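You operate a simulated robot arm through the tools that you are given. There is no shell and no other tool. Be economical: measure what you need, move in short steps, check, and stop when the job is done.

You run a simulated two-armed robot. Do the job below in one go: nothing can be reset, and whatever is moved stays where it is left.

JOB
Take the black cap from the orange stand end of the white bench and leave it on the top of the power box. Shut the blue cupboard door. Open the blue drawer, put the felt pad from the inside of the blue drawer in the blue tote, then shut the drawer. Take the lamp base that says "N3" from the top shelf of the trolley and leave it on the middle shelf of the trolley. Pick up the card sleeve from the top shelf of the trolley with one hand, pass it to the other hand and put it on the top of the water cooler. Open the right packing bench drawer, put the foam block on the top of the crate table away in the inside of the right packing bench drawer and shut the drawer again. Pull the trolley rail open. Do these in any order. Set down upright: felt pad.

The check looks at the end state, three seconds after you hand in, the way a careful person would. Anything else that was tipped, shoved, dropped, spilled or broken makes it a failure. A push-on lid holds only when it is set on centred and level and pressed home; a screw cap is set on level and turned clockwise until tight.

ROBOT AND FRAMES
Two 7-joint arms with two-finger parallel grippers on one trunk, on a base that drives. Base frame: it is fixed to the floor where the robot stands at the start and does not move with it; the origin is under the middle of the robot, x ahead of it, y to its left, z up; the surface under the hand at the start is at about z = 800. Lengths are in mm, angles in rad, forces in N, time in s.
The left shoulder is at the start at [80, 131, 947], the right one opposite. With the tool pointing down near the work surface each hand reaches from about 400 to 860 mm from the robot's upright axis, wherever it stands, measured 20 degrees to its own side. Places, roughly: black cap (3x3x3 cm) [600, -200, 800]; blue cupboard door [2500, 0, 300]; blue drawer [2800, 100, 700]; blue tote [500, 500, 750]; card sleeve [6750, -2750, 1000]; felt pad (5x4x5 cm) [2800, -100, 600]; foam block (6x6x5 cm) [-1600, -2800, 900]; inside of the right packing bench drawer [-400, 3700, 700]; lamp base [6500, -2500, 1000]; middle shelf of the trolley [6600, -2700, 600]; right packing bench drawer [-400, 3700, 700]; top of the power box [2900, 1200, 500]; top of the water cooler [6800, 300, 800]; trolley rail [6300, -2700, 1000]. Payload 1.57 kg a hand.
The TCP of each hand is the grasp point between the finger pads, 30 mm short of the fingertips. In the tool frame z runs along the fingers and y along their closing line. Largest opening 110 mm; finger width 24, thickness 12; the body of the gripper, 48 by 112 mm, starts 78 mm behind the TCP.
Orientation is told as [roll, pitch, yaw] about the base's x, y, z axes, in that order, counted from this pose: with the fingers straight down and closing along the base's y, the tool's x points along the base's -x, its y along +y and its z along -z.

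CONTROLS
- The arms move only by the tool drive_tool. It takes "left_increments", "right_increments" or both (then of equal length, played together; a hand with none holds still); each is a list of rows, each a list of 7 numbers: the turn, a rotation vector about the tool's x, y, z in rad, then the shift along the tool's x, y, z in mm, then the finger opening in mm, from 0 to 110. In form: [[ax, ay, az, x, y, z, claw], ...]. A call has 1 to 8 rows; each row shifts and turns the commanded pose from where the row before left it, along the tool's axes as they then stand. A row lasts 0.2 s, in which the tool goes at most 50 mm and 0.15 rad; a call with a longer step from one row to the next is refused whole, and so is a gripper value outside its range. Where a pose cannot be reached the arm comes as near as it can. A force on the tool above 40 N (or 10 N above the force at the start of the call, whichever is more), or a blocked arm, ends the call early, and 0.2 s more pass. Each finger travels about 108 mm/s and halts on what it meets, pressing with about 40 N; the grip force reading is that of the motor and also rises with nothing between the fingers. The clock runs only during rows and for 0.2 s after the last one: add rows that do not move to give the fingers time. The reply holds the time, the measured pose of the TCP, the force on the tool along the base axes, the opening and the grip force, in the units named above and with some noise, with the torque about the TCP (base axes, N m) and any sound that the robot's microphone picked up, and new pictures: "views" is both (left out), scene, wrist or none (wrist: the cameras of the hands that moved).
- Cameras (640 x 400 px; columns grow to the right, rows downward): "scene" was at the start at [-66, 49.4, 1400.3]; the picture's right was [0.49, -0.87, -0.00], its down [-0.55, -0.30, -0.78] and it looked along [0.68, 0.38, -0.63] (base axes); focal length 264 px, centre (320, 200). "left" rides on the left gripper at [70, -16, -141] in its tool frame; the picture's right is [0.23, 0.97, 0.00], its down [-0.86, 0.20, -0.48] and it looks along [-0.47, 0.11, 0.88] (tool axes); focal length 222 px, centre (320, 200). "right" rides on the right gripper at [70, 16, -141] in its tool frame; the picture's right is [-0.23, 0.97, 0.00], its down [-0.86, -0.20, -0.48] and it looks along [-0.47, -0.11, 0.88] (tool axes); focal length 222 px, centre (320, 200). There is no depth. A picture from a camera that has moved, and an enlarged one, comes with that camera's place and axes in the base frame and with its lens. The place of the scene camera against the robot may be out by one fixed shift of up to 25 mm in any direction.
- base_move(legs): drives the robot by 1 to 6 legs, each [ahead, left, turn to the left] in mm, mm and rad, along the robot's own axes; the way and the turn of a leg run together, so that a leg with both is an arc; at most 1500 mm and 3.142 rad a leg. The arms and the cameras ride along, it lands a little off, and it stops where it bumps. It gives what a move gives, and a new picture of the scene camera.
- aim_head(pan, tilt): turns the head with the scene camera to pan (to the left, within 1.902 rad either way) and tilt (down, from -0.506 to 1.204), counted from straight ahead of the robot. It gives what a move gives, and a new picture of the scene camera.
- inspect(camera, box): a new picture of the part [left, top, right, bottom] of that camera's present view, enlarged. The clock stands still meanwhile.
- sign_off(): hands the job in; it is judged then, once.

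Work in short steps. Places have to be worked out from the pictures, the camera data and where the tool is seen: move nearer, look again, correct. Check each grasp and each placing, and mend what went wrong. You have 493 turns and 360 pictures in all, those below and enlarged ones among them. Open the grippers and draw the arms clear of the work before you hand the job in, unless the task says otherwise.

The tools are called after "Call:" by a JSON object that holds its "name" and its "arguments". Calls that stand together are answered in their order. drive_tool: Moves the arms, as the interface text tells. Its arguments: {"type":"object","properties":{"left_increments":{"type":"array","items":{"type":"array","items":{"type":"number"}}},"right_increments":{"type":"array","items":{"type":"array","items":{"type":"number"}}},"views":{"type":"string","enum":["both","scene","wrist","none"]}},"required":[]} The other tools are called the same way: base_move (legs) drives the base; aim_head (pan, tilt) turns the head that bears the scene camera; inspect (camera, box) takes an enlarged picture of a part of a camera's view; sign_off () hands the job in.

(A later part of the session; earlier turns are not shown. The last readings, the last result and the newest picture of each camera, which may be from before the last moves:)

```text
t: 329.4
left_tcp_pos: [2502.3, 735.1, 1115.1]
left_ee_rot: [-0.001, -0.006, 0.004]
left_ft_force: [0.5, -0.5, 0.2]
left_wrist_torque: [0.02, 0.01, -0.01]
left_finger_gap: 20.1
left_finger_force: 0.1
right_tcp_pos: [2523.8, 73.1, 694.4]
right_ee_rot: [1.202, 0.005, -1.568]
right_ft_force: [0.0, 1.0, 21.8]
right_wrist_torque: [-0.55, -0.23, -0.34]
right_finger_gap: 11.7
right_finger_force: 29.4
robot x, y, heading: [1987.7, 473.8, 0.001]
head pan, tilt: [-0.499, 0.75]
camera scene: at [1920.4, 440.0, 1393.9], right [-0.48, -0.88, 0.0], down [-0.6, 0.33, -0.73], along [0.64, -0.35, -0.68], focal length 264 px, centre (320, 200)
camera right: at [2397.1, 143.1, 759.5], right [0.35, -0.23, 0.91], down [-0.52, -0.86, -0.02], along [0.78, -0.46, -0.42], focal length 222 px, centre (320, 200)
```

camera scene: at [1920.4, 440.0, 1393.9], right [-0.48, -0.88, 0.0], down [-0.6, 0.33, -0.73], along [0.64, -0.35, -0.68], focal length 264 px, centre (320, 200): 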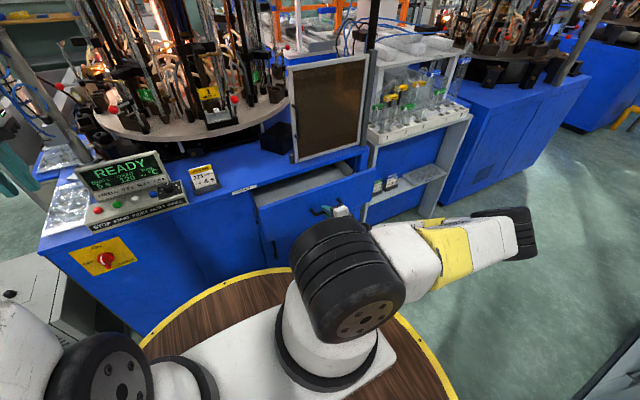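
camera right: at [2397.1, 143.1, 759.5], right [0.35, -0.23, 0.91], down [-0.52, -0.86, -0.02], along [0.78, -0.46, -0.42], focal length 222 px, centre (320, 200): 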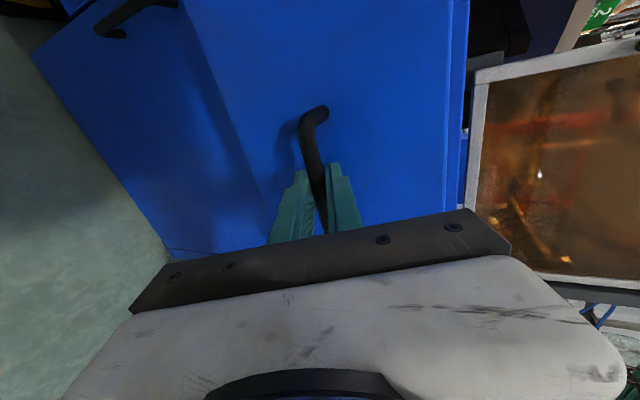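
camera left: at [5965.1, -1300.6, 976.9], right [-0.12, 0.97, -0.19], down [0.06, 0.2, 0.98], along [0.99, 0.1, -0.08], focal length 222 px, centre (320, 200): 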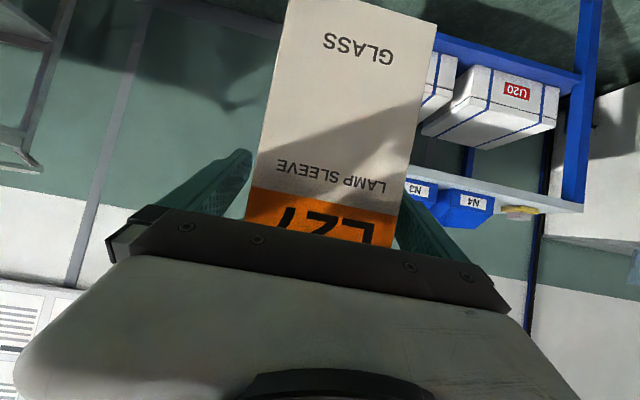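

The drawer opens. Continue pulling ~170 mm more with a slight upward ease.

Call:
{"name": "drive_tool", "arguments": {"right_increments": [[0, 0, 0, 0, -10, -30, 3], [0, 0, 0, 0, -10, -30, 3], [0, 0, 0, 0, -11, -30, 3], [0, 0, 0, 0, -12, -30, 3], [0, 0, 0, 0, -12, -30, 3], [0, 0, 0, 0, 0, 0, 3]], "views": "both"}}

```text
t: 330.8
left_tcp_pos: [2503.9, 733.5, 1114.0]
left_ee_rot: [0.002, -0.003, 0.004]
left_ft_force: [1.1, 0.2, 0.6]
left_wrist_torque: [0.02, 0.0, -0.01]
left_finger_gap: 19.9
left_finger_force: 0.1
right_tcp_pos: [2365.0, 72.9, 694.7]
right_ee_rot: [1.2, 0.004, -1.57]
right_ft_force: [14.6, 0.6, -23.2]
right_wrist_torque: [-0.5, 0.12, 0.22]
right_finger_gap: 12.1
right_finger_force: 29.0
robot x, y, heading: [1991.1, 470.6, -0.001]
head pan, tilt: [-0.499, 0.75]
camera scene: at [1922.0, 439.1, 1394.0], right [-0.48, -0.88, 0.0], down [-0.6, 0.33, -0.73], along [0.64, -0.35, -0.68], focal length 264 px, centre (320, 200)
camera right: at [2239.1, 143.2, 760.5], right [0.35, -0.23, 0.91], down [-0.52, -0.86, -0.02], along [0.78, -0.46, -0.42], focal length 222 px, centre (320, 200)
```

scene: 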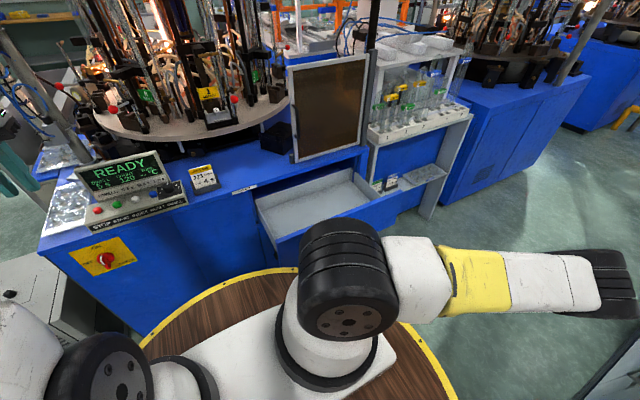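
right: 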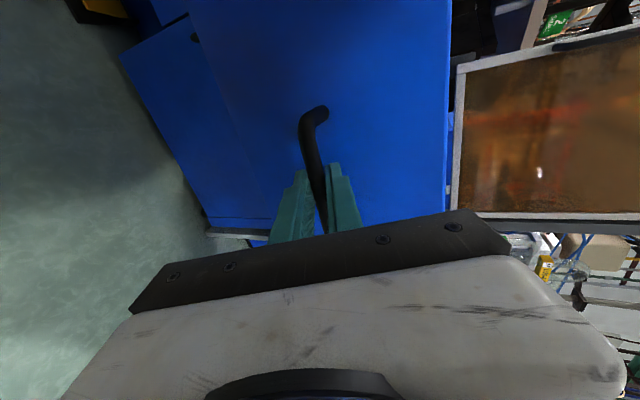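

Drawer is open ~270 mm. I release the handle, back off and lift to look inside.

Call:
{"name": "drive_tool", "arguments": {"right_increments": [[0, 0, 0, 0, 0, 0, 25], [0, 0, 0, 0, 0, 0, 45], [0, 0, 0, 0, 0, -30, 45], [0, 0, 0, 0, 0, -30, 45], [0.14, 0, 0, 0, 30, -20, 45], [0.14, 0, 0, 0, 30, -25, 45], [0.14, 0, 0, 0, 25, -30, 45], [0.14, 0, 0, 0, 20, -35, 45]], "views": "both"}}

```text
t: 332.6
left_tcp_pos: [2502.8, 733.1, 1115.2]
left_ee_rot: [0.002, -0.006, 0.005]
left_ft_force: [-0.9, -0.4, -0.4]
left_wrist_torque: [0.03, 0.0, -0.01]
left_finger_gap: 20.0
left_finger_force: 0.2
right_tcp_pos: [2281.0, 38.6, 859.0]
right_ee_rot: [0.638, 0.006, -1.569]
right_ft_force: [-0.1, 0.0, 0.1]
right_wrist_torque: [0.04, -0.03, 0.01]
right_finger_gap: 45.0
right_finger_force: 0.1
right hand out of reach, approached as far as the arm can: row 7, 8
robot x, y, heading: [1988.0, 473.9, 0.003]
head pan, tilt: [-0.499, 0.75]
camera scene: at [1920.9, 439.1, 1393.9], right [-0.48, -0.88, 0.0], down [-0.6, 0.33, -0.73], along [0.64, -0.35, -0.68], focal length 264 px, centre (320, 200)
camera right: at [2208.8, 109.4, 982.1], right [0.78, -0.23, 0.58], down [-0.44, -0.86, 0.26], along [0.44, -0.46, -0.77], focal length 222 px, centre (320, 200)
```

scene: 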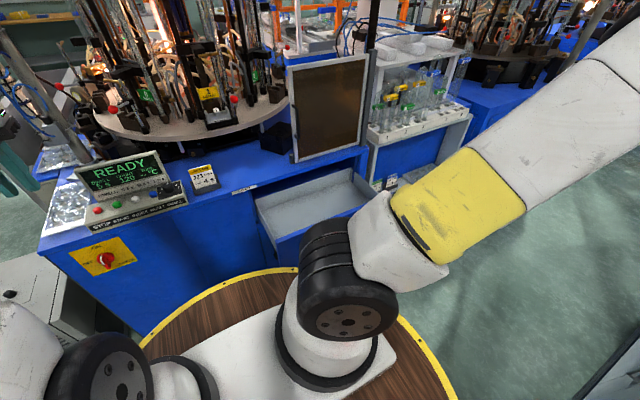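
right: 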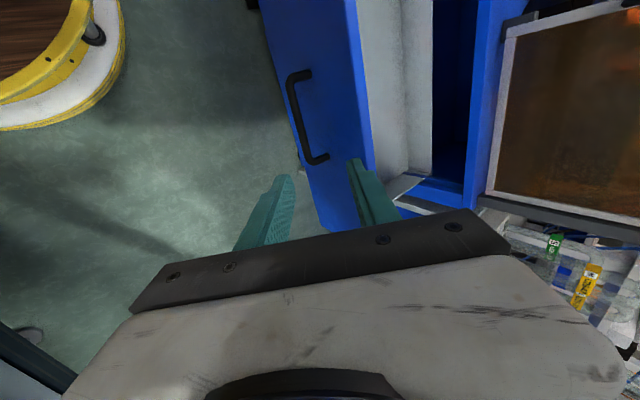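

Visible part of the drawer looks empty; I bring the hand above the drawer for a proper view.

Call:
{"name": "drive_tool", "arguments": {"right_increments": [[0.14, 0, 0, 0, 20, -30, 45], [0.14, 0, 0, 0, 20, -30, 45], [0.14, 0, 0, 0, 30, -30, 45], [0.14, 0, 0, 0, 35, -30, 45], [0.07, 0, 0, 0, 40, -20, 45], [0, 0, 0, 0, 40, -20, 45], [0, 0, 0, 0, 20, -20, 45]], "views": "both"}}

```text
t: 334.2
left_tcp_pos: [2503.1, 733.0, 1115.4]
left_ee_rot: [0.001, -0.004, 0.003]
left_ft_force: [-0.4, -0.4, 0.2]
left_wrist_torque: [0.02, -0.02, 0.0]
left_finger_gap: 19.9
left_finger_force: 0.1
right_tcp_pos: [2426.0, 40.9, 1068.5]
right_ee_rot: [0.01, 0.004, -1.572]
right_ft_force: [-0.6, 0.1, 0.5]
right_wrist_torque: [-0.01, 0.0, 0.01]
right_finger_gap: 45.0
right_finger_force: 0.0
robot x, y, heading: [1986.6, 465.8, -0.002]
head pan, tilt: [-0.499, 0.75]
camera scene: at [1920.9, 439.5, 1394.0], right [-0.48, -0.88, 0.0], down [-0.6, 0.33, -0.73], along [0.64, -0.35, -0.68], focal length 264 px, centre (320, 200)
camera right: at [2440.4, 110.9, 1210.6], right [0.97, -0.23, 0.01], down [-0.2, -0.86, 0.47], along [-0.1, -0.46, -0.88], focal length 222 px, centre (320, 200)
```

scene: 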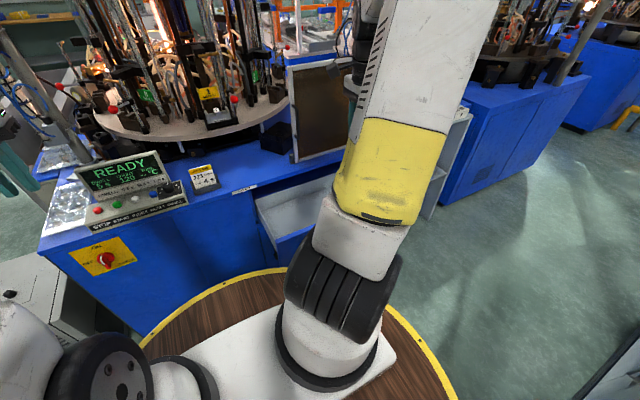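
right: 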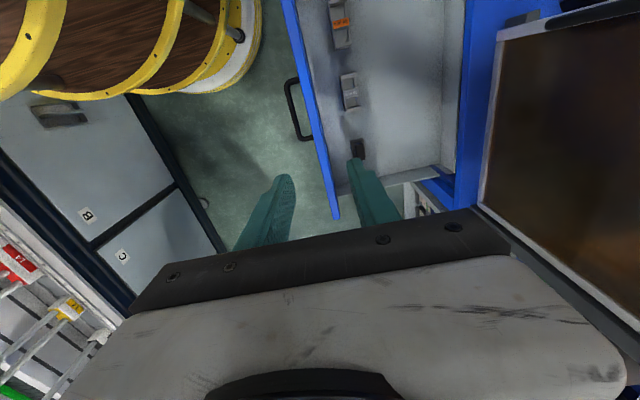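

Items appear in the drawer near its front. Zoom in.

Call:
{"name": "inspect", "arguments": {"camera": "right", "box": [280, 0, 460, 200]}}

```text
2.00 times, centred on (370, 100) of right
camera zoom: at [2440.4, 110.9, 1210.6], right [0.97, -0.23, 0.01], down [-0.2, -0.86, 0.47], along [-0.1, -0.46, -0.88], focal length 444 px, centre (220, 400)
```

zoom: 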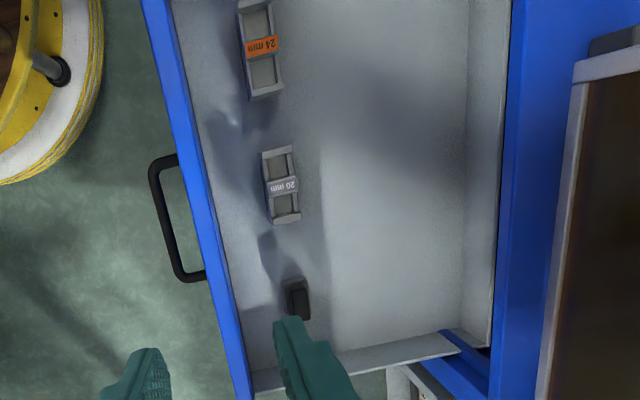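

The dark block is the felt pad, about [2505, -66, 625]. I move above it and lower to z≈850 for a better look.

Call:
{"name": "drive_tool", "arguments": {"right_increments": [[0, 0, 0, -36, 26, 0, 90], [0, 0, 0, -36, 26, 0, 90], [0, 0, 0, -35, 26, 0, 90], [0, 0, 0, 0, 0, 48, 90], [0, 0, 0, 0, 0, 48, 90], [0, 0, 0, 0, 0, 48, 90], [0, 0, 0, 0, 0, 48, 90], [0, 0, 0, 0, 0, 0, 90]], "views": "both"}}

```text
t: 336.0
left_tcp_pos: [2502.2, 734.2, 1115.7]
left_ee_rot: [0.001, -0.006, 0.003]
left_ft_force: [1.2, -0.5, 0.5]
left_wrist_torque: [-0.03, -0.02, 0.0]
left_finger_gap: 20.2
left_finger_force: 0.1
right_tcp_pos: [2505.7, -66.0, 877.7]
right_ee_rot: [0.012, 0.004, -1.57]
right_ft_force: [-0.8, 0.0, 0.1]
right_wrist_torque: [0.0, 0.03, 0.06]
right_finger_gap: 89.9
right_finger_force: 0.1
robot x, y, heading: [1988.3, 472.9, -0.001]
head pan, tilt: [-0.499, 0.75]
camera scene: at [1921.0, 439.5, 1394.0], right [-0.48, -0.88, 0.0], down [-0.6, 0.33, -0.73], along [0.64, -0.35, -0.68], focal length 264 px, centre (320, 200)
camera right: at [2519.9, 4.4, 1019.3], right [0.97, -0.23, 0.01], down [-0.2, -0.86, 0.47], along [-0.1, -0.46, -0.88], focal length 222 px, centre (320, 200)
```

scene: 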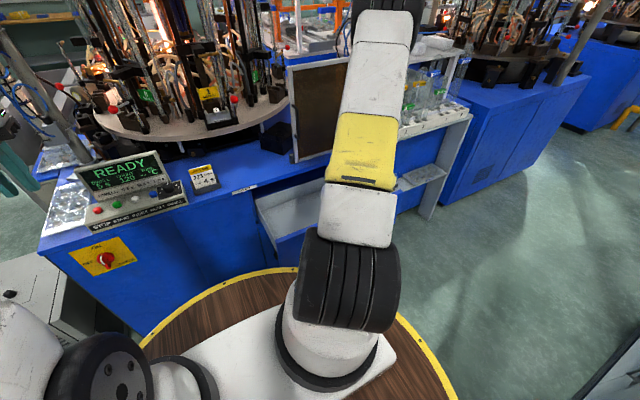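
right: 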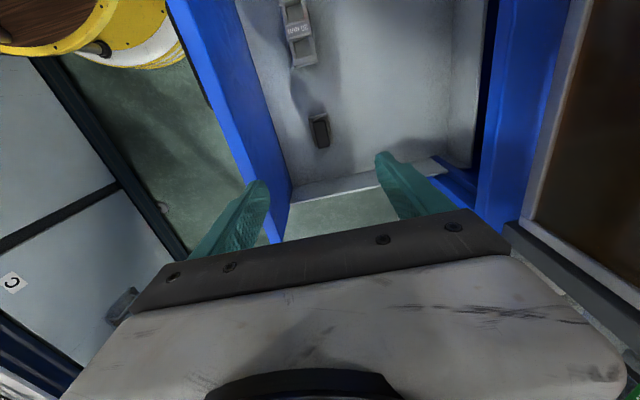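

Triangulated pad top ≈[2505, -70, 615]. I shift −4 mm in y and descend inside the drawer.

Call:
{"name": "drive_tool", "arguments": {"right_increments": [[0, 0, 0, -4, 0, 45, 85], [0, 0, 0, 0, 0, 48, 85], [0, 0, 0, 0, 0, 48, 85], [0, 0, 0, 0, 0, 45, 85], [0, 0, 0, 0, 0, 30, 85], [0, 0, 0, 0, 0, 0, 85]], "views": "wrist"}}

```text
t: 337.4
left_tcp_pos: [2503.2, 734.7, 1114.9]
left_ee_rot: [0.002, -0.005, 0.005]
left_ft_force: [0.0, 0.4, 0.4]
left_wrist_torque: [0.01, -0.01, -0.01]
left_finger_gap: 20.0
left_finger_force: 0.1
right_tcp_pos: [2506.9, -70.4, 662.3]
right_ee_rot: [0.01, 0.002, -1.571]
right_ft_force: [-0.1, 0.0, 0.5]
right_wrist_torque: [0.03, 0.01, 0.0]
right_finger_gap: 84.9
right_finger_force: 0.1
robot x, y, heading: [1992.0, 471.1, -0.002]
head pan, tilt: [-0.499, 0.75]
camera right: at [2521.9, 0.6, 803.2], right [0.97, -0.23, 0.01], down [-0.2, -0.86, 0.47], along [-0.1, -0.46, -0.88], focal length 222 px, centre (320, 200)
```

right: 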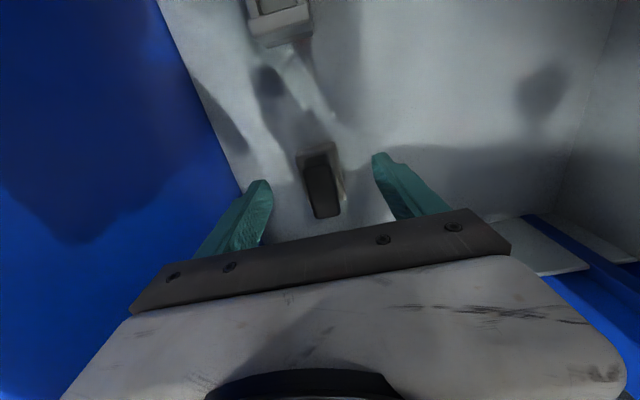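

Pad sits slightly further right; I shift y by −12 and lower 38 mm.

Call:
{"name": "drive_tool", "arguments": {"right_increments": [[0, 0, 0, -12, 0, 0, 85], [0, 0, 0, 0, 0, 20, 85], [0, 0, 0, 0, 0, 18, 85], [0, 0, 0, 0, 0, 0, 85]], "views": "wrist"}}

```text
t: 338.1
left_tcp_pos: [2502.9, 733.0, 1115.2]
left_ee_rot: [-0.002, -0.004, 0.003]
left_ft_force: [-0.2, 0.0, 0.6]
left_wrist_torque: [0.0, -0.03, -0.01]
left_finger_gap: 20.0
left_finger_force: 0.1
right_tcp_pos: [2511.6, -80.5, 639.2]
right_ee_rot: [0.016, 0.004, -1.571]
right_ft_force: [1.7, 4.8, 13.2]
right_wrist_torque: [0.06, 0.58, -0.19]
right_finger_gap: 84.0
right_finger_force: 0.1
robot x, y, heading: [1990.5, 473.8, -0.001]
head pan, tilt: [-0.499, 0.75]
stopped in row 3 (right hand): the force on the tool passed its limit at 61 N (the readings are from after the stop); the commanded pose is now the measured one
camera right: at [2525.4, -10.9, 781.6], right [0.97, -0.23, 0.01], down [-0.21, -0.86, 0.47], along [-0.1, -0.46, -0.88], focal length 222 px, centre (320, 200)
```

right: 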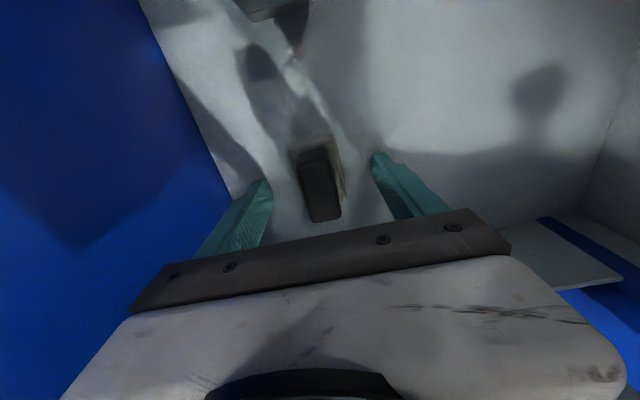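

Fingertips touched the drawer floor (z≈608), so the pad top is z≈650 at y≈-69. I raise 5 mm, shift back +12 mm, and close.

Call:
{"name": "drive_tool", "arguments": {"right_increments": [[0, 0, 0, 0, 0, -6, 85], [0, 0, 0, 12, -1, 0, 85], [0, 0, 0, 0, 0, 0, 60], [0, 0, 0, 0, 0, 0, 35], [0, 0, 0, 0, 0, 0, 15], [0, 0, 0, 0, 0, 0, 15]], "views": "wrist"}}

```text
t: 339.5
left_tcp_pos: [2502.5, 732.6, 1115.1]
left_ee_rot: [0.0, -0.006, 0.004]
left_ft_force: [-0.6, 0.5, -0.4]
left_wrist_torque: [0.02, 0.0, 0.01]
left_finger_gap: 19.8
left_finger_force: 0.0
right_tcp_pos: [2510.6, -70.0, 644.9]
right_ee_rot: [0.015, 0.004, -1.571]
right_ft_force: [0.7, -0.8, 1.2]
right_wrist_torque: [-0.04, 0.03, 0.02]
right_finger_gap: 34.1
right_finger_force: 39.9
robot x, y, heading: [1991.0, 469.7, -0.003]
head pan, tilt: [-0.499, 0.75]
camera right: at [2523.7, 0.0, 786.7], right [0.97, -0.23, 0.01], down [-0.21, -0.86, 0.47], along [-0.1, -0.46, -0.88], focal length 222 px, centre (320, 200)
```

right: 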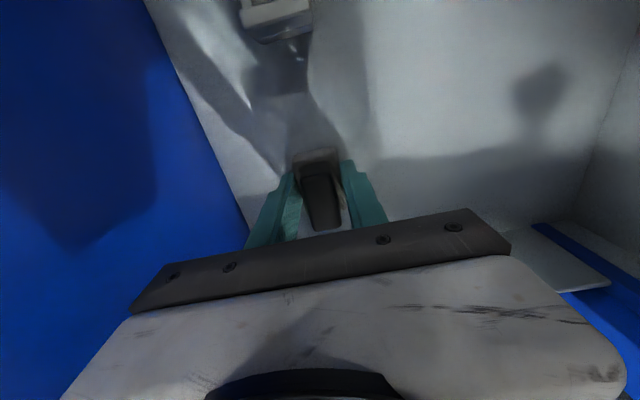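

Gripped at 34 mm. Lift straight up out of the drawer.

Call:
{"name": "drive_tool", "arguments": {"right_increments": [[0, 0, 0, 0, 0, -30, 12], [0, 0, 0, 0, 0, -45, 12], [0, 0, 0, 0, 0, -48, 12], [0, 0, 0, 0, 0, -48, 12], [0, 0, 0, 0, 0, -48, 12], [0, 0, 0, 0, 0, -48, 12], [0, 0, 0, 0, 0, -48, 12], [0, 0, 0, 0, -20, -40, 12]], "views": "both"}}

```text
t: 341.3
left_tcp_pos: [2503.6, 733.5, 1114.1]
left_ee_rot: [0.0, -0.003, 0.005]
left_ft_force: [0.5, 0.1, 0.1]
left_wrist_torque: [0.03, 0.04, 0.01]
left_finger_gap: 20.1
left_finger_force: 0.1
right_tcp_pos: [2485.1, -71.2, 999.4]
right_ee_rot: [0.014, 0.005, -1.57]
right_ft_force: [0.7, -0.3, -0.8]
right_wrist_torque: [0.01, 0.01, -0.02]
right_finger_gap: 33.9
right_finger_force: 40.7
robot x, y, heading: [1988.9, 475.4, -0.004]
head pan, tilt: [-0.499, 0.75]
camera scene: at [1921.5, 439.4, 1394.0], right [-0.48, -0.88, 0.0], down [-0.6, 0.33, -0.73], along [0.64, -0.35, -0.68], focal length 264 px, centre (320, 200)
camera right: at [2498.8, -0.7, 1140.8], right [0.97, -0.23, 0.01], down [-0.21, -0.86, 0.47], along [-0.1, -0.46, -0.88], focal length 222 px, centre (320, 200)
```

scene: 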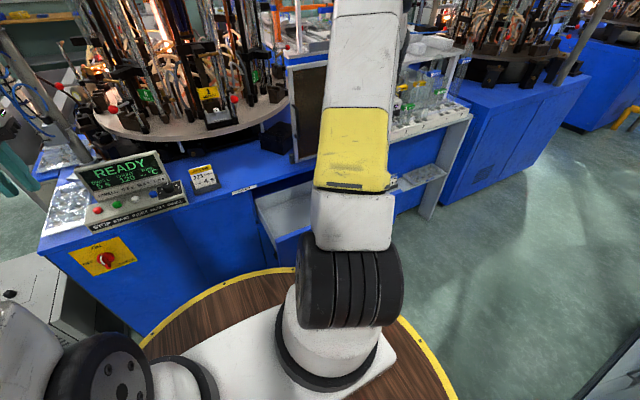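
right: 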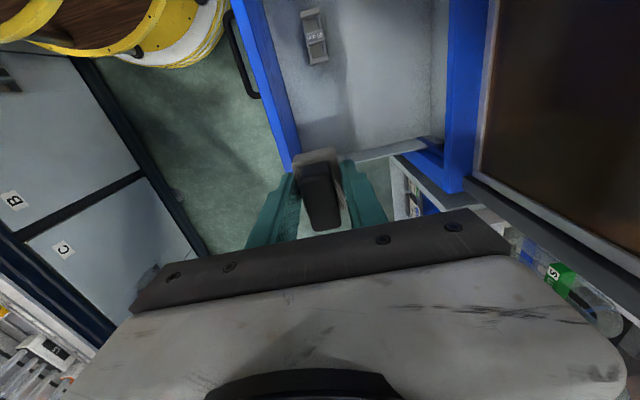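

Pad in hand. To shut the drawer with the left hand I shift the base right and back a bit.

Call:
{"name": "drive_tool", "arguments": {"right_increments": [[0, 0, 0, 30, -10, -30, 12], [0, 0, 0, 30, -10, -30, 12]], "views": "none"}}

Call:
{"name": "base_move", "arguments": {"legs": [[-22, -240, 0]]}}

Call:
{"name": "aim_head", "arguments": {"pan": 0.0, "tilt": 0.9}}

```text
t: 341.9
left_tcp_pos: [2502.7, 733.2, 1114.1]
left_ee_rot: [0.001, -0.004, 0.003]
left_ft_force: [0.6, -1.4, -0.2]
left_wrist_torque: [0.02, 0.06, -0.02]
left_finger_gap: 20.2
left_finger_force: 0.1
right_tcp_pos: [2463.1, -11.1, 1058.0]
right_ee_rot: [0.013, 0.005, -1.57]
right_ft_force: [0.7, -0.4, -0.9]
right_wrist_torque: [0.06, 0.02, 0.01]
right_finger_gap: 33.8
right_finger_force: 40.3
robot x, y, heading: [1990.4, 472.6, -0.001]
head pan, tilt: [-0.499, 0.75]
```

```text
t: 343.7
left_tcp_pos: [2480.1, 493.4, 1114.3]
left_ee_rot: [-0.002, -0.006, 0.005]
left_ft_force: [0.4, -0.7, -0.3]
left_wrist_torque: [0.0, 0.0, 0.0]
left_finger_gap: 20.0
left_finger_force: 0.0
right_tcp_pos: [2441.2, -251.8, 1058.0]
right_ee_rot: [0.015, 0.003, -1.57]
right_ft_force: [-0.6, 1.4, -1.6]
right_wrist_torque: [-0.03, -0.02, 0.01]
right_finger_gap: 33.8
right_finger_force: 40.0
robot x, y, heading: [1965.6, 231.4, -0.001]
head pan, tilt: [-0.499, 0.75]
camera scene: at [1899.3, 199.6, 1394.0], right [-0.48, -0.88, 0.0], down [-0.6, 0.33, -0.73], along [0.64, -0.35, -0.68], focal length 264 px, centre (320, 200)
```

scene: 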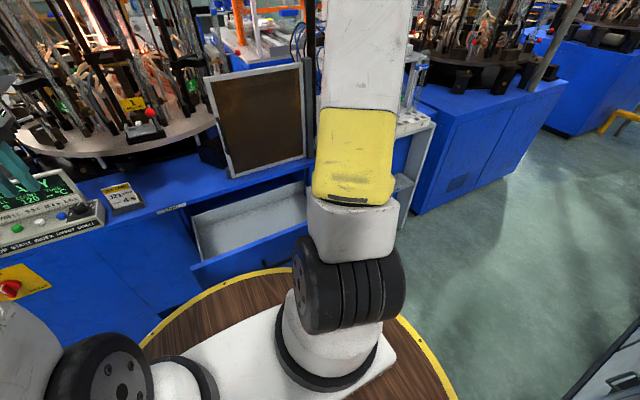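

```text
t: 344.6
left_tcp_pos: [2481.3, 493.3, 1115.1]
left_ee_rot: [0.002, -0.006, 0.002]
left_ft_force: [-0.6, -0.2, 0.7]
left_wrist_torque: [-0.02, 0.01, 0.01]
left_finger_gap: 20.0
left_finger_force: 0.1
right_tcp_pos: [2441.5, -251.0, 1058.2]
right_ee_rot: [0.016, 0.003, -1.571]
right_ft_force: [0.0, 0.4, -0.6]
right_wrist_torque: [-0.01, 0.01, 0.0]
right_finger_gap: 33.7
right_finger_force: 39.7
robot x, y, heading: [1965.8, 234.0, -0.001]
head pan, tilt: [0.0, 0.901]
camera scene: at [1902.0, 239.1, 1382.1], right [0.0, -1.0, 0.0], down [-0.78, 0.0, -0.62], along [0.62, 0.0, -0.78], focal length 264 px, centre (320, 200)
```

scene: 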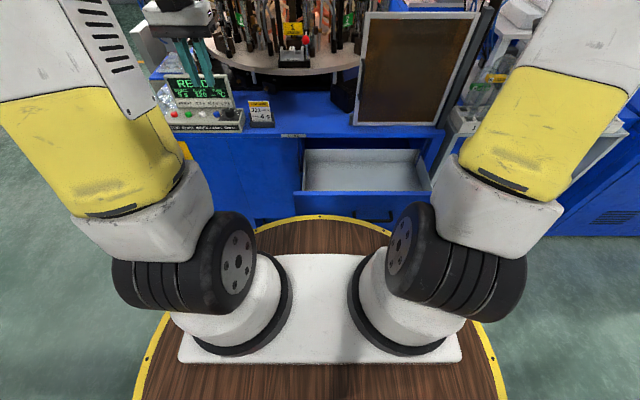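

Drawer front spans y −106…320 at x≈2415. I bring the closed left hand in front of it, then lower.

Call:
{"name": "drive_tool", "arguments": {"left_increments": [[0, 0, 0, 20, -40, 0, 10], [0, 0, 0, 20, -40, 0, 0], [0, 0, 0, 20, -40, 10, 0], [0, 0, 0, 20, -40, 10, 0], [0, 0, 0, 22, -40, 10, 0], [0, 0, 0, 22, -40, 10, 0], [0, 0, 0, 0, 0, 45, 0], [0, 0, 0, 0, 0, 45, 0]], "views": "both"}}

```text
t: 346.4
left_tcp_pos: [2357.0, 253.6, 984.3]
left_ee_rot: [0.001, -0.005, 0.002]
left_ft_force: [-0.2, 0.1, 0.4]
left_wrist_torque: [-0.02, -0.06, -0.02]
left_finger_gap: 0.0
left_finger_force: 20.9
right_tcp_pos: [2441.1, -251.8, 1058.5]
right_ee_rot: [0.014, 0.004, -1.571]
right_ft_force: [-0.9, -0.1, -0.5]
right_wrist_torque: [-0.01, -0.06, 0.01]
right_finger_gap: 33.7
right_finger_force: 40.0
robot x, y, heading: [1967.4, 233.7, 0.001]
head pan, tilt: [0.0, 0.901]
camera scene: at [1901.6, 239.2, 1382.0], right [0.0, -1.0, 0.0], down [-0.78, 0.0, -0.62], along [0.62, 0.0, -0.78], focal length 264 px, centre (320, 200)
camera left: at [2287.1, 237.7, 1124.9], right [-0.23, 0.97, 0.0], down [0.85, 0.2, 0.48], along [0.47, 0.11, -0.88], focal length 222 px, centre (320, 200)
```

scene: 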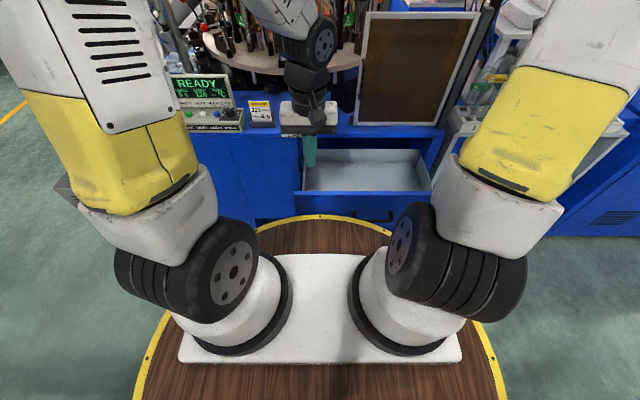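
left: 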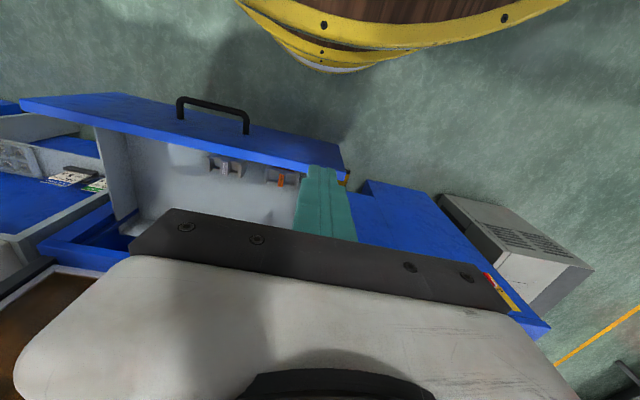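

Outer face ≈2385–2400. I shift to y≈195 and lower the left hand to z≈730 in front of the drawer.

Call:
{"name": "drive_tool", "arguments": {"left_increments": [[0, 0, 0, 6, -30, 0, 0], [0, 0, 0, 0, -30, 0, 0], [0, 0, 0, 0, 0, 48, 0], [0, 0, 0, 0, 0, 48, 0], [0, 0, 0, 0, 0, 48, 0], [0, 0, 0, 0, 0, 48, 0], [0, 0, 0, 0, 0, 48, 0], [0, 0, 0, 0, 0, 14, 0]], "views": "both"}}

```text
t: 348.2
left_tcp_pos: [2353.6, 194.3, 729.5]
left_ee_rot: [0.001, -0.005, 0.001]
left_ft_force: [-0.3, -0.4, -0.3]
left_wrist_torque: [-0.01, -0.06, -0.02]
left_finger_gap: 0.1
left_finger_force: 21.3
right_tcp_pos: [2441.4, -252.4, 1058.9]
right_ee_rot: [0.013, 0.007, -1.572]
right_ft_force: [0.1, 0.6, -0.2]
right_wrist_torque: [0.01, -0.05, 0.01]
right_finger_gap: 33.7
right_finger_force: 40.0
robot x, y, heading: [1971.1, 232.7, -0.004]
head pan, tilt: [0.0, 0.901]
camera scene: at [1901.8, 239.2, 1382.0], right [0.0, -1.0, 0.0], down [-0.78, 0.0, -0.62], along [0.62, 0.0, -0.78], focal length 264 px, centre (320, 200)
camera left: at [2283.7, 177.2, 870.3], right [-0.23, 0.97, 0.0], down [0.85, 0.2, 0.48], along [0.47, 0.11, -0.88], focal length 222 px, centre (320, 200)
```

scene: 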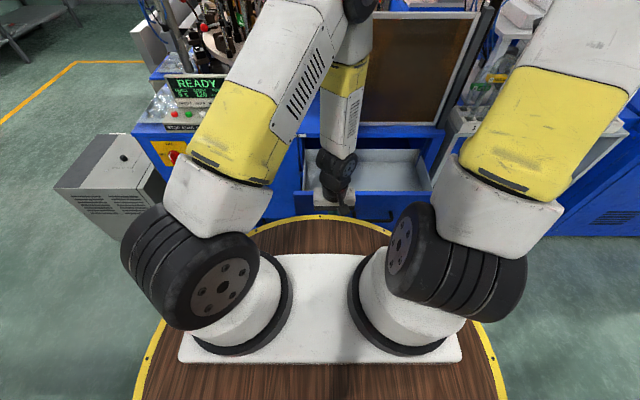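
left: 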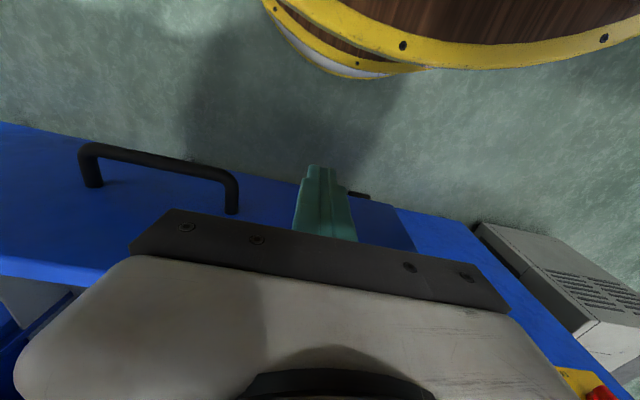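

Finger is in front of the panel. Push forward.

Call:
{"name": "drive_tool", "arguments": {"left_increments": [[0, 0, 0, -25, 0, 0, 0], [0, 0, 0, -35, 0, 0, 0], [0, 0, 0, -35, 0, 0, 0], [0, 0, 0, -35, 0, 0, 0], [0, 0, 0, -35, 0, 0, 0], [0, 0, 0, -35, 0, 0, 0]], "views": "both"}}

```text
t: 349.6
left_tcp_pos: [2553.1, 194.8, 731.4]
left_ee_rot: [0.001, -0.003, 0.004]
left_ft_force: [0.1, 0.5, 0.0]
left_wrist_torque: [0.0, -0.01, -0.01]
left_finger_gap: 0.0
left_finger_force: 21.8
right_tcp_pos: [2440.8, -252.4, 1058.0]
right_ee_rot: [0.014, 0.006, -1.57]
right_ft_force: [-0.3, -0.3, -0.9]
right_wrist_torque: [-0.01, -0.03, 0.01]
right_finger_gap: 34.1
right_finger_force: 39.6
robot x, y, heading: [1967.8, 234.2, -0.005]
head pan, tilt: [0.0, 0.901]
camera scene: at [1901.8, 239.0, 1382.0], right [0.0, -1.0, 0.0], down [-0.78, 0.0, -0.62], along [0.62, 0.0, -0.78], focal length 264 px, centre (320, 200)
camera left: at [2482.8, 178.1, 871.5], right [-0.23, 0.97, 0.0], down [0.85, 0.2, 0.48], along [0.47, 0.11, -0.88], focal length 222 px, centre (320, 200)
```

scene: 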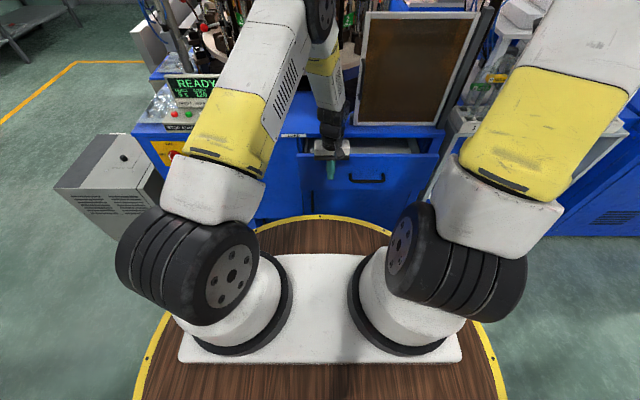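
left: 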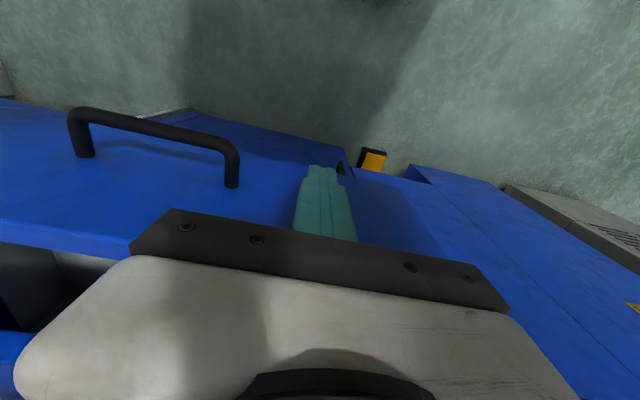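

Moves smoothly. Push the rest in smaller steps.

Call:
{"name": "drive_tool", "arguments": {"left_increments": [[0, 0, 0, -35, 0, 0, 0], [0, 0, 0, -35, 0, 0, 0], [0, 0, 0, -15, 0, 0, 0], [0, 0, 0, -10, 0, 0, 0], [0, 0, 0, -8, 0, 0, 0], [0, 0, 0, -8, 0, 0, 0], [0, 0, 0, 0, 0, 0, 0]], "views": "both"}}

```text
t: 351.2
left_tcp_pos: [2665.2, 192.7, 730.2]
left_ee_rot: [-0.001, -0.004, 0.003]
left_ft_force: [0.1, 0.7, -0.2]
left_wrist_torque: [-0.01, 0.02, 0.0]
left_finger_gap: 0.0
left_finger_force: 21.6
right_tcp_pos: [2442.1, -251.9, 1058.9]
right_ee_rot: [0.015, 0.005, -1.57]
right_ft_force: [-0.3, -0.7, -1.2]
right_wrist_torque: [0.01, -0.02, 0.01]
right_finger_gap: 33.9
right_finger_force: 40.4
robot x, y, heading: [1968.6, 230.0, -0.004]
head pan, tilt: [0.0, 0.901]
camera scene: at [1902.1, 239.1, 1382.1], right [0.0, -1.0, 0.0], down [-0.78, 0.0, -0.62], along [0.62, 0.0, -0.78], focal length 264 px, centre (320, 200)
camera left: at [2594.7, 177.7, 871.7], right [-0.23, 0.97, 0.0], down [0.85, 0.2, 0.48], along [0.47, 0.11, -0.88], focal length 222 px, centre (320, 200)
```

scene: 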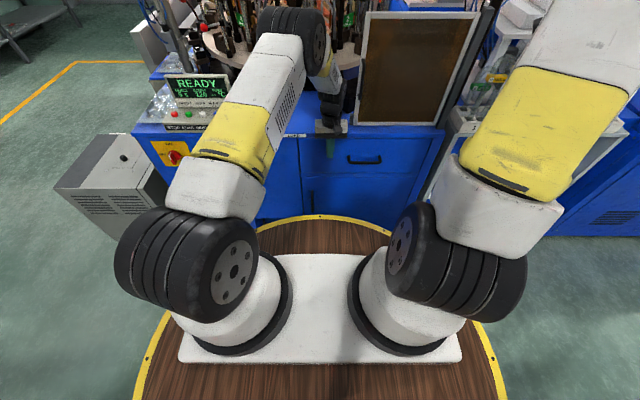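
left: 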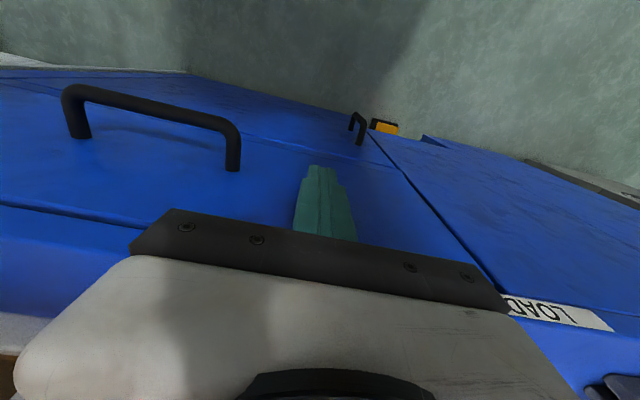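

Nearly flush. A few more mm until it stops.

Call:
{"name": "drive_tool", "arguments": {"left_increments": [[0, 0, 0, -5, 0, 0, 0], [0, 0, 0, -5, 0, 0, 0], [0, 0, 0, -5, 0, 0, 0], [0, 0, 0, -5, 0, 0, 0], [0, 0, 0, 0, 0, 0, 0]], "views": "both"}}

```text
t: 351.8
left_tcp_pos: [2666.1, 193.8, 728.6]
left_ee_rot: [0.004, 0.011, 0.0]
left_ft_force: [-9.1, -0.5, 2.3]
left_wrist_torque: [0.0, -0.62, -0.09]
left_finger_gap: 0.0
left_finger_force: 21.2
right_tcp_pos: [2441.9, -251.1, 1058.7]
right_ee_rot: [0.015, 0.004, -1.571]
right_ft_force: [0.0, -0.2, -1.0]
right_wrist_torque: [-0.01, -0.03, 0.01]
right_finger_gap: 33.9
right_finger_force: 40.0
robot x, y, heading: [1965.9, 232.2, 0.001]
head pan, tilt: [0.0, 0.901]
stopped in row 2 (left hand): the force on the tool passed its limit at 49 N (the readings are from after the stop); the commanded pose is now the measured one
camera scene: at [1901.1, 239.2, 1382.0], right [0.0, -1.0, 0.0], down [-0.78, 0.0, -0.62], along [0.62, 0.0, -0.78], focal length 264 px, centre (320, 200)
camera left: at [2598.3, 177.1, 871.3], right [-0.23, 0.97, 0.01], down [0.86, 0.2, 0.47], along [0.46, 0.11, -0.88], focal length 222 px, centre (320, 200)
```

scene: 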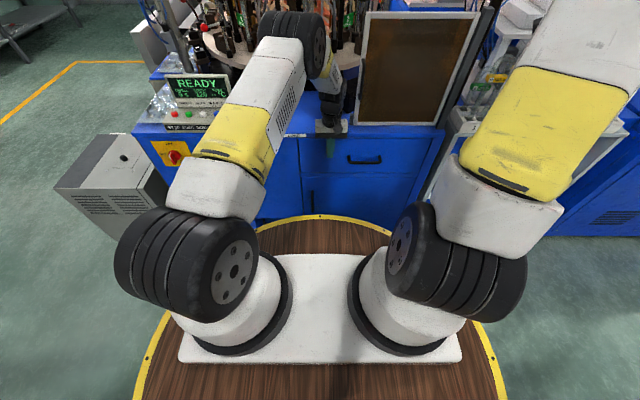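
left: 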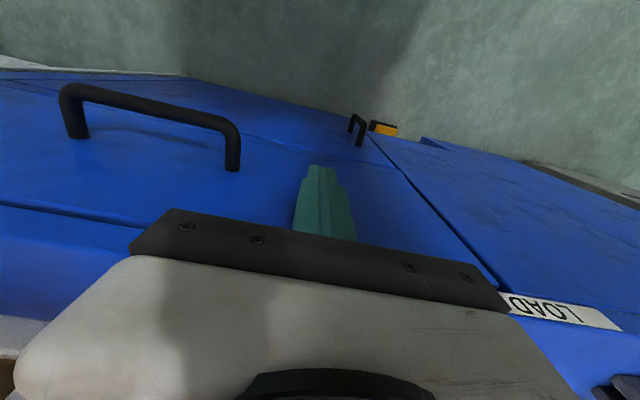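

The torque suggests the gripper body touched the machine edge. I back off, tilt so fingertips lead, and press again to be sure.

Call:
{"name": "drive_tool", "arguments": {"left_increments": [[0, 0, 0, 40, 0, 0, 0], [0, -0.15, 0, 0, 0, 0, 0], [0, -0.15, 0, 0, 0, 0, 0], [0, -0.15, 0, 0, 0, 0, 0], [0, 0, 0, -13, 0, 6, 0], [0, 0, 0, -9, 0, 4, 0], [0, 0, 0, -7, 0, 4, 0], [0, 0, 0, -7, 0, 3, 0]], "views": "wrist"}}

```text
t: 353.6
left_tcp_pos: [2657.1, 194.6, 726.2]
left_ee_rot: [0.007, -0.423, -0.004]
left_ft_force: [-5.4, -1.3, 1.8]
left_wrist_torque: [0.06, 0.09, 0.02]
left_finger_gap: 0.0
left_finger_force: 21.2
right_tcp_pos: [2439.5, -251.5, 1057.8]
right_ee_rot: [0.013, 0.005, -1.571]
right_ft_force: [-0.3, -0.6, -0.3]
right_wrist_torque: [0.0, -0.04, 0.0]
right_finger_gap: 34.0
right_finger_force: 40.3
robot x, y, heading: [1965.0, 228.1, 0.0]
head pan, tilt: [0.0, 0.901]
stopped in row 8 (left hand): the force on the tool passed its limit at 56 N (the readings are from after the stop); the commanded pose is now the measured one
camera left: at [2535.4, 176.6, 825.8], right [-0.21, 0.97, -0.09], down [0.58, 0.19, 0.79], along [0.79, 0.11, -0.61], focal length 222 px, centre (320, 200)
```

left: 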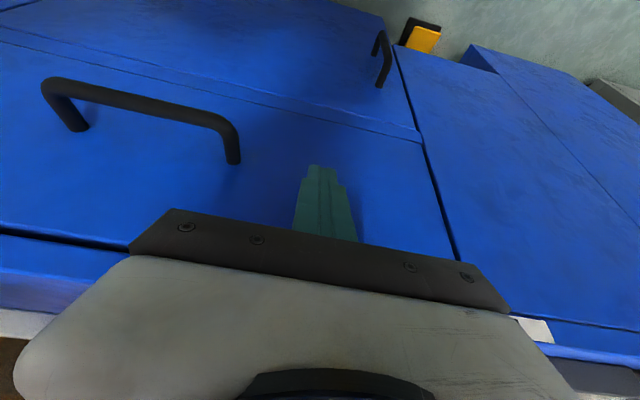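

Flush at x≈2680: drawer shut. I withdraw and raise the left hand.

Call:
{"name": "drive_tool", "arguments": {"left_increments": [[0, 0, 0, 40, 0, -10, 0], [0, 0.14, 0, 40, 0, -10, 0], [0, 0.14, 0, 40, 0, -20, 0], [0, 0.14, 0, 30, 10, -35, 0], [0, 0, 0, 0, 10, -45, 10], [0, 0, 0, 0, 10, -45, 20], [0, 0, 0, 0, 10, -45, 20], [0, 0, 0, 0, 10, -45, 20]], "views": "none"}}

Call:
{"name": "drive_tool", "arguments": {"left_increments": [[0, 0, 0, 0, 20, -45, 20], [0, 0, 0, 0, 30, -40, 20], [0, 0, 0, 0, 40, -20, 20]], "right_increments": [[0, 0, -0.143, 0, 0, -10, 12], [0, 0, -0.143, 0, 0, -10, 12], [0, 0, -0.143, 0, 0, -10, 12]], "views": "scene"}}

```text
t: 355.4
left_tcp_pos: [2496.8, 241.4, 929.3]
left_ee_rot: [0.009, -0.001, 0.0]
left_ft_force: [-0.3, -0.4, 1.2]
left_wrist_torque: [0.03, 0.02, 0.04]
left_finger_gap: 20.0
left_finger_force: 0.1
right_tcp_pos: [2440.4, -251.2, 1057.7]
right_ee_rot: [0.013, 0.006, -1.571]
right_ft_force: [0.7, -0.3, -2.0]
right_wrist_torque: [0.03, 0.05, -0.03]
right_finger_gap: 33.6
right_finger_force: 40.5
robot x, y, heading: [1964.9, 230.0, -0.003]
head pan, tilt: [0.0, 0.901]
```

```text
t: 356.2
left_tcp_pos: [2497.9, 331.1, 1035.8]
left_ee_rot: [0.009, -0.002, -0.001]
left_ft_force: [-0.5, -0.9, 0.1]
left_wrist_torque: [0.05, -0.02, -0.03]
left_finger_gap: 20.0
left_finger_force: 0.0
right_tcp_pos: [2440.3, -253.2, 1089.8]
right_ee_rot: [0.015, -0.001, -1.139]
right_ft_force: [0.5, -0.3, -0.9]
right_wrist_torque: [0.04, 0.01, 0.03]
right_finger_gap: 34.0
right_finger_force: 40.4
robot x, y, heading: [1967.4, 233.5, -0.002]
head pan, tilt: [0.0, 0.901]
camera scene: at [1901.3, 238.9, 1382.1], right [0.0, -1.0, 0.0], down [-0.78, 0.0, -0.62], along [0.62, 0.0, -0.78], focal length 264 px, centre (320, 200)
```

scene: 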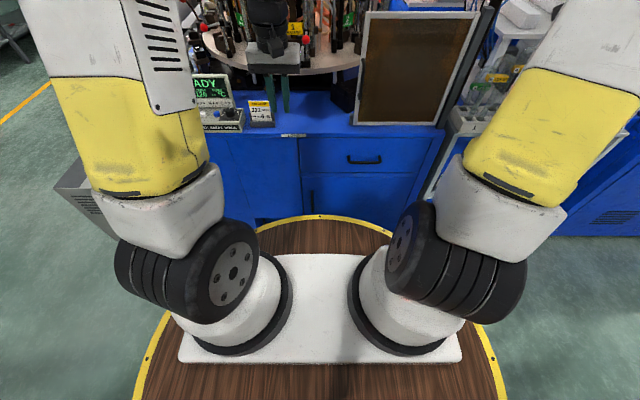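

Both shut. I turn the right hand back to neutral and drive back around to the grey table with the blue tote.

Call:
{"name": "drive_tool", "arguments": {"right_increments": [[0, 0, -0.143, 0, 0, 0, 12], [0, 0, -0.143, 0, 0, 0, 12], [0, 0, -0.143, 0, 0, 0, 12], [0, 0, -0.143, 0, 0, 0, 12], [0, 0, -0.143, 0, 0, 0, 12], [0, 0, -0.143, 0, 0, 0, 12], [0, 0, -0.143, 0, 0, 0, 12], [0, 0, -0.138, 0, 0, 0, 12]], "left_increments": [[0, 0, 0, 10, 20, -10, 20], [0, 0, 0, 10, 20, -10, 20], [0, 0, 0, 10, 20, -10, 20], [0, 0, 0, 10, 20, -10, 20], [0, 0, 0, 10, 20, 0, 20], [0, 0, 0, 10, 20, 0, 20], [0, 0, 0, 0, 0, 0, 20], [0, 0, 0, 0, 0, 0, 20]], "views": "none"}}

Call:
{"name": "base_move", "arguments": {"legs": [[30, 1400, 0], [0, 720, 0], [-1500, 0, 0], [-850, 0, 0]]}}

```text
t: 358.0
left_tcp_pos: [2436.0, 451.5, 1076.2]
left_ee_rot: [0.007, -0.005, -0.001]
left_ft_force: [0.4, -0.1, 0.1]
left_wrist_torque: [-0.03, -0.02, 0.02]
left_finger_gap: 20.0
left_finger_force: 0.0
right_tcp_pos: [2439.7, -250.5, 1088.7]
right_ee_rot: [0.004, -0.014, -0.002]
right_ft_force: [-0.3, 1.1, -1.0]
right_wrist_torque: [0.03, 0.02, -0.01]
right_finger_gap: 34.1
right_finger_force: 39.8
robot x, y, heading: [1965.2, 232.1, 0.002]
head pan, tilt: [0.0, 0.901]
```

```text
t: 379.6
left_tcp_pos: [93.3, 2539.3, 1076.4]
left_ee_rot: [0.006, -0.003, 0.017]
left_ft_force: [0.3, 0.2, 0.2]
left_wrist_torque: [0.01, -0.03, -0.03]
left_finger_gap: 19.9
left_finger_force: 0.0
right_tcp_pos: [109.4, 1837.5, 1089.0]
right_ee_rot: [0.007, -0.013, 0.014]
right_ft_force: [-0.6, -0.3, -0.4]
right_wrist_torque: [-0.01, 0.02, -0.03]
right_finger_gap: 33.8
right_finger_force: 40.4
robot x, y, heading: [-372.3, 2311.1, 0.017]
head pan, tilt: [0.0, 0.901]
camera scene: at [-438.1, 2318.6, 1382.1], right [0.02, -1.0, 0.0], down [-0.78, -0.01, -0.62], along [0.62, 0.01, -0.78], focal length 264 px, centre (320, 200)
```

scene: 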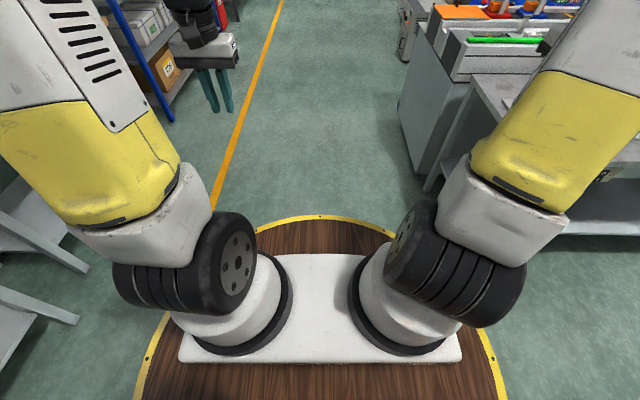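

Now strafe down to the tote's side of the grey table.

Call:
{"name": "base_move", "arguments": {"legs": [[0, -1450, -0.015], [0, -220, 0], [110, 0, 0]]}}

Call:
{"name": "aim_head", "arguments": {"pan": -0.2, "tilt": 0.75}}

Call:
{"name": "inspect", "arguments": {"camera": "right", "box": [0, 0, 640, 400]}}

```text
t: 388.9
left_tcp_pos: [229.8, 866.6, 1076.0]
left_ee_rot: [0.007, -0.006, 0.012]
left_ft_force: [-1.2, 0.7, -0.5]
left_wrist_torque: [-0.02, 0.02, -0.03]
left_finger_gap: 20.1
left_finger_force: 0.0
right_tcp_pos: [240.6, 165.7, 1089.4]
right_ee_rot: [0.005, -0.014, 0.009]
right_ft_force: [-0.6, -1.1, 0.1]
right_wrist_torque: [0.02, -0.03, 0.01]
right_finger_gap: 34.1
right_finger_force: 40.0
robot x, y, heading: [-239.7, 642.6, 0.007]
head pan, tilt: [0.0, 0.901]
camera scene: at [-303.9, 650.4, 1382.0], right [0.01, -1.0, 0.0], down [-0.78, -0.01, -0.62], along [0.62, 0.01, -0.78], focal length 264 px, centre (320, 200)
```

scene: 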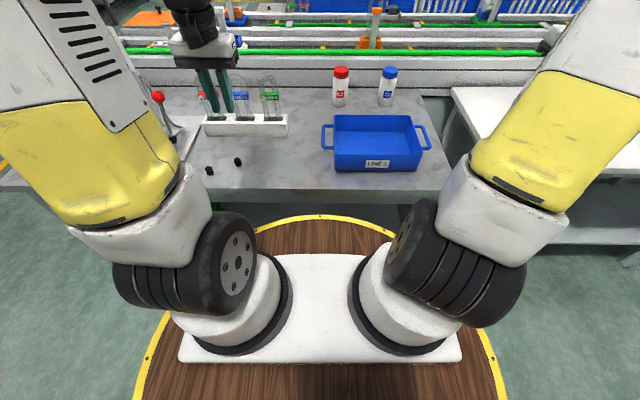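

```text
t: 389.6
left_tcp_pos: [229.7, 867.7, 1076.6]
left_ee_rot: [0.008, -0.002, 0.01]
left_ft_force: [1.1, -0.2, 0.0]
left_wrist_torque: [-0.01, -0.03, 0.02]
left_finger_gap: 19.8
left_finger_force: 0.1
right_tcp_pos: [240.0, 165.1, 1088.0]
right_ee_rot: [0.006, -0.013, 0.007]
right_ft_force: [-1.0, -1.0, -1.8]
right_wrist_torque: [0.04, 0.0, -0.03]
right_finger_gap: 33.8
right_finger_force: 40.0
robot x, y, heading: [-240.5, 644.3, 0.011]
head pan, tilt: [-0.201, 0.75]
camera scene: at [-297.9, 634.0, 1393.9], right [-0.19, -0.98, 0.0], down [-0.67, 0.13, -0.73], along [0.72, -0.14, -0.68], focal length 264 px, centre (320, 200)
```

scene: 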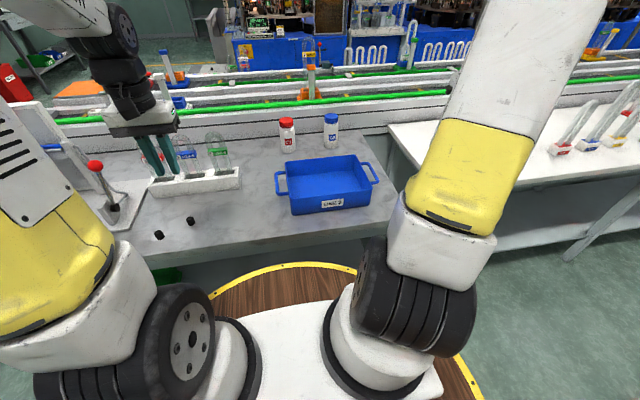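

```text
1.00 times, centred on (320, 200) of right (not enlarged: the box is as wide or as high as the picture)
camera zoom: at [168.4, 181.5, 1228.8], right [0.22, 0.98, 0.01], down [0.85, -0.2, 0.49], along [0.48, -0.1, -0.87], focal length 222 px, centre (320, 200)
```

zoom: 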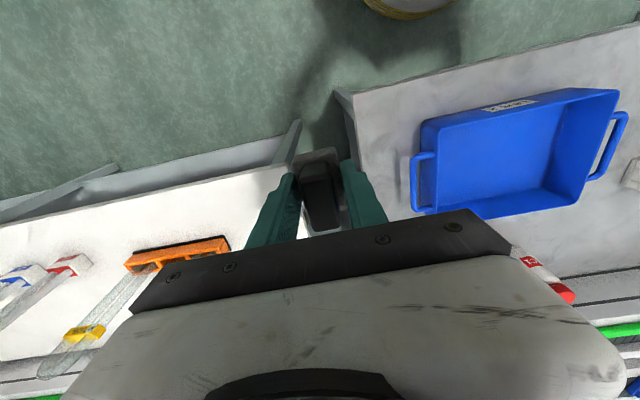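

Tote centre ≈[370, 490]. I bring the right hand with the pad over it.

Call:
{"name": "drive_tool", "arguments": {"right_increments": [[0, 0, 0, -16, 40, 0, 12], [0, 0, 0, -16, 40, 0, 12], [0, 0, 0, -16, 40, 0, 12], [0, 0, 0, -16, 40, 0, 12], [0, 0, 0, -16, 40, 0, 12], [0, 0, 0, -16, 40, 0, 12], [0, 0, 0, -16, 40, 0, 12], [0, 0, 0, -16, 40, 0, 12]], "views": "wrist"}}

```text
t: 391.4
left_tcp_pos: [230.0, 868.3, 1077.0]
left_ee_rot: [0.005, -0.005, 0.011]
left_ft_force: [-0.3, -0.3, 0.3]
left_wrist_torque: [0.05, -0.01, 0.0]
left_finger_gap: 19.9
left_finger_force: 0.1
right_tcp_pos: [366.7, 487.2, 1090.7]
right_ee_rot: [0.005, -0.013, 0.007]
right_ft_force: [0.0, -0.2, 0.1]
right_wrist_torque: [0.05, 0.0, 0.0]
right_finger_gap: 33.9
right_finger_force: 39.8
robot x, y, heading: [-237.7, 643.3, 0.011]
head pan, tilt: [-0.201, 0.75]
camera right: at [293.5, 502.4, 1231.9], right [0.22, 0.98, 0.01], down [0.85, -0.2, 0.49], along [0.48, -0.1, -0.87], focal length 222 px, centre (320, 200)
```

right: 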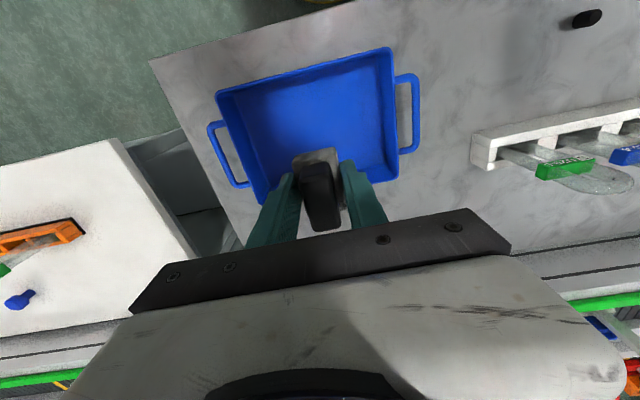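

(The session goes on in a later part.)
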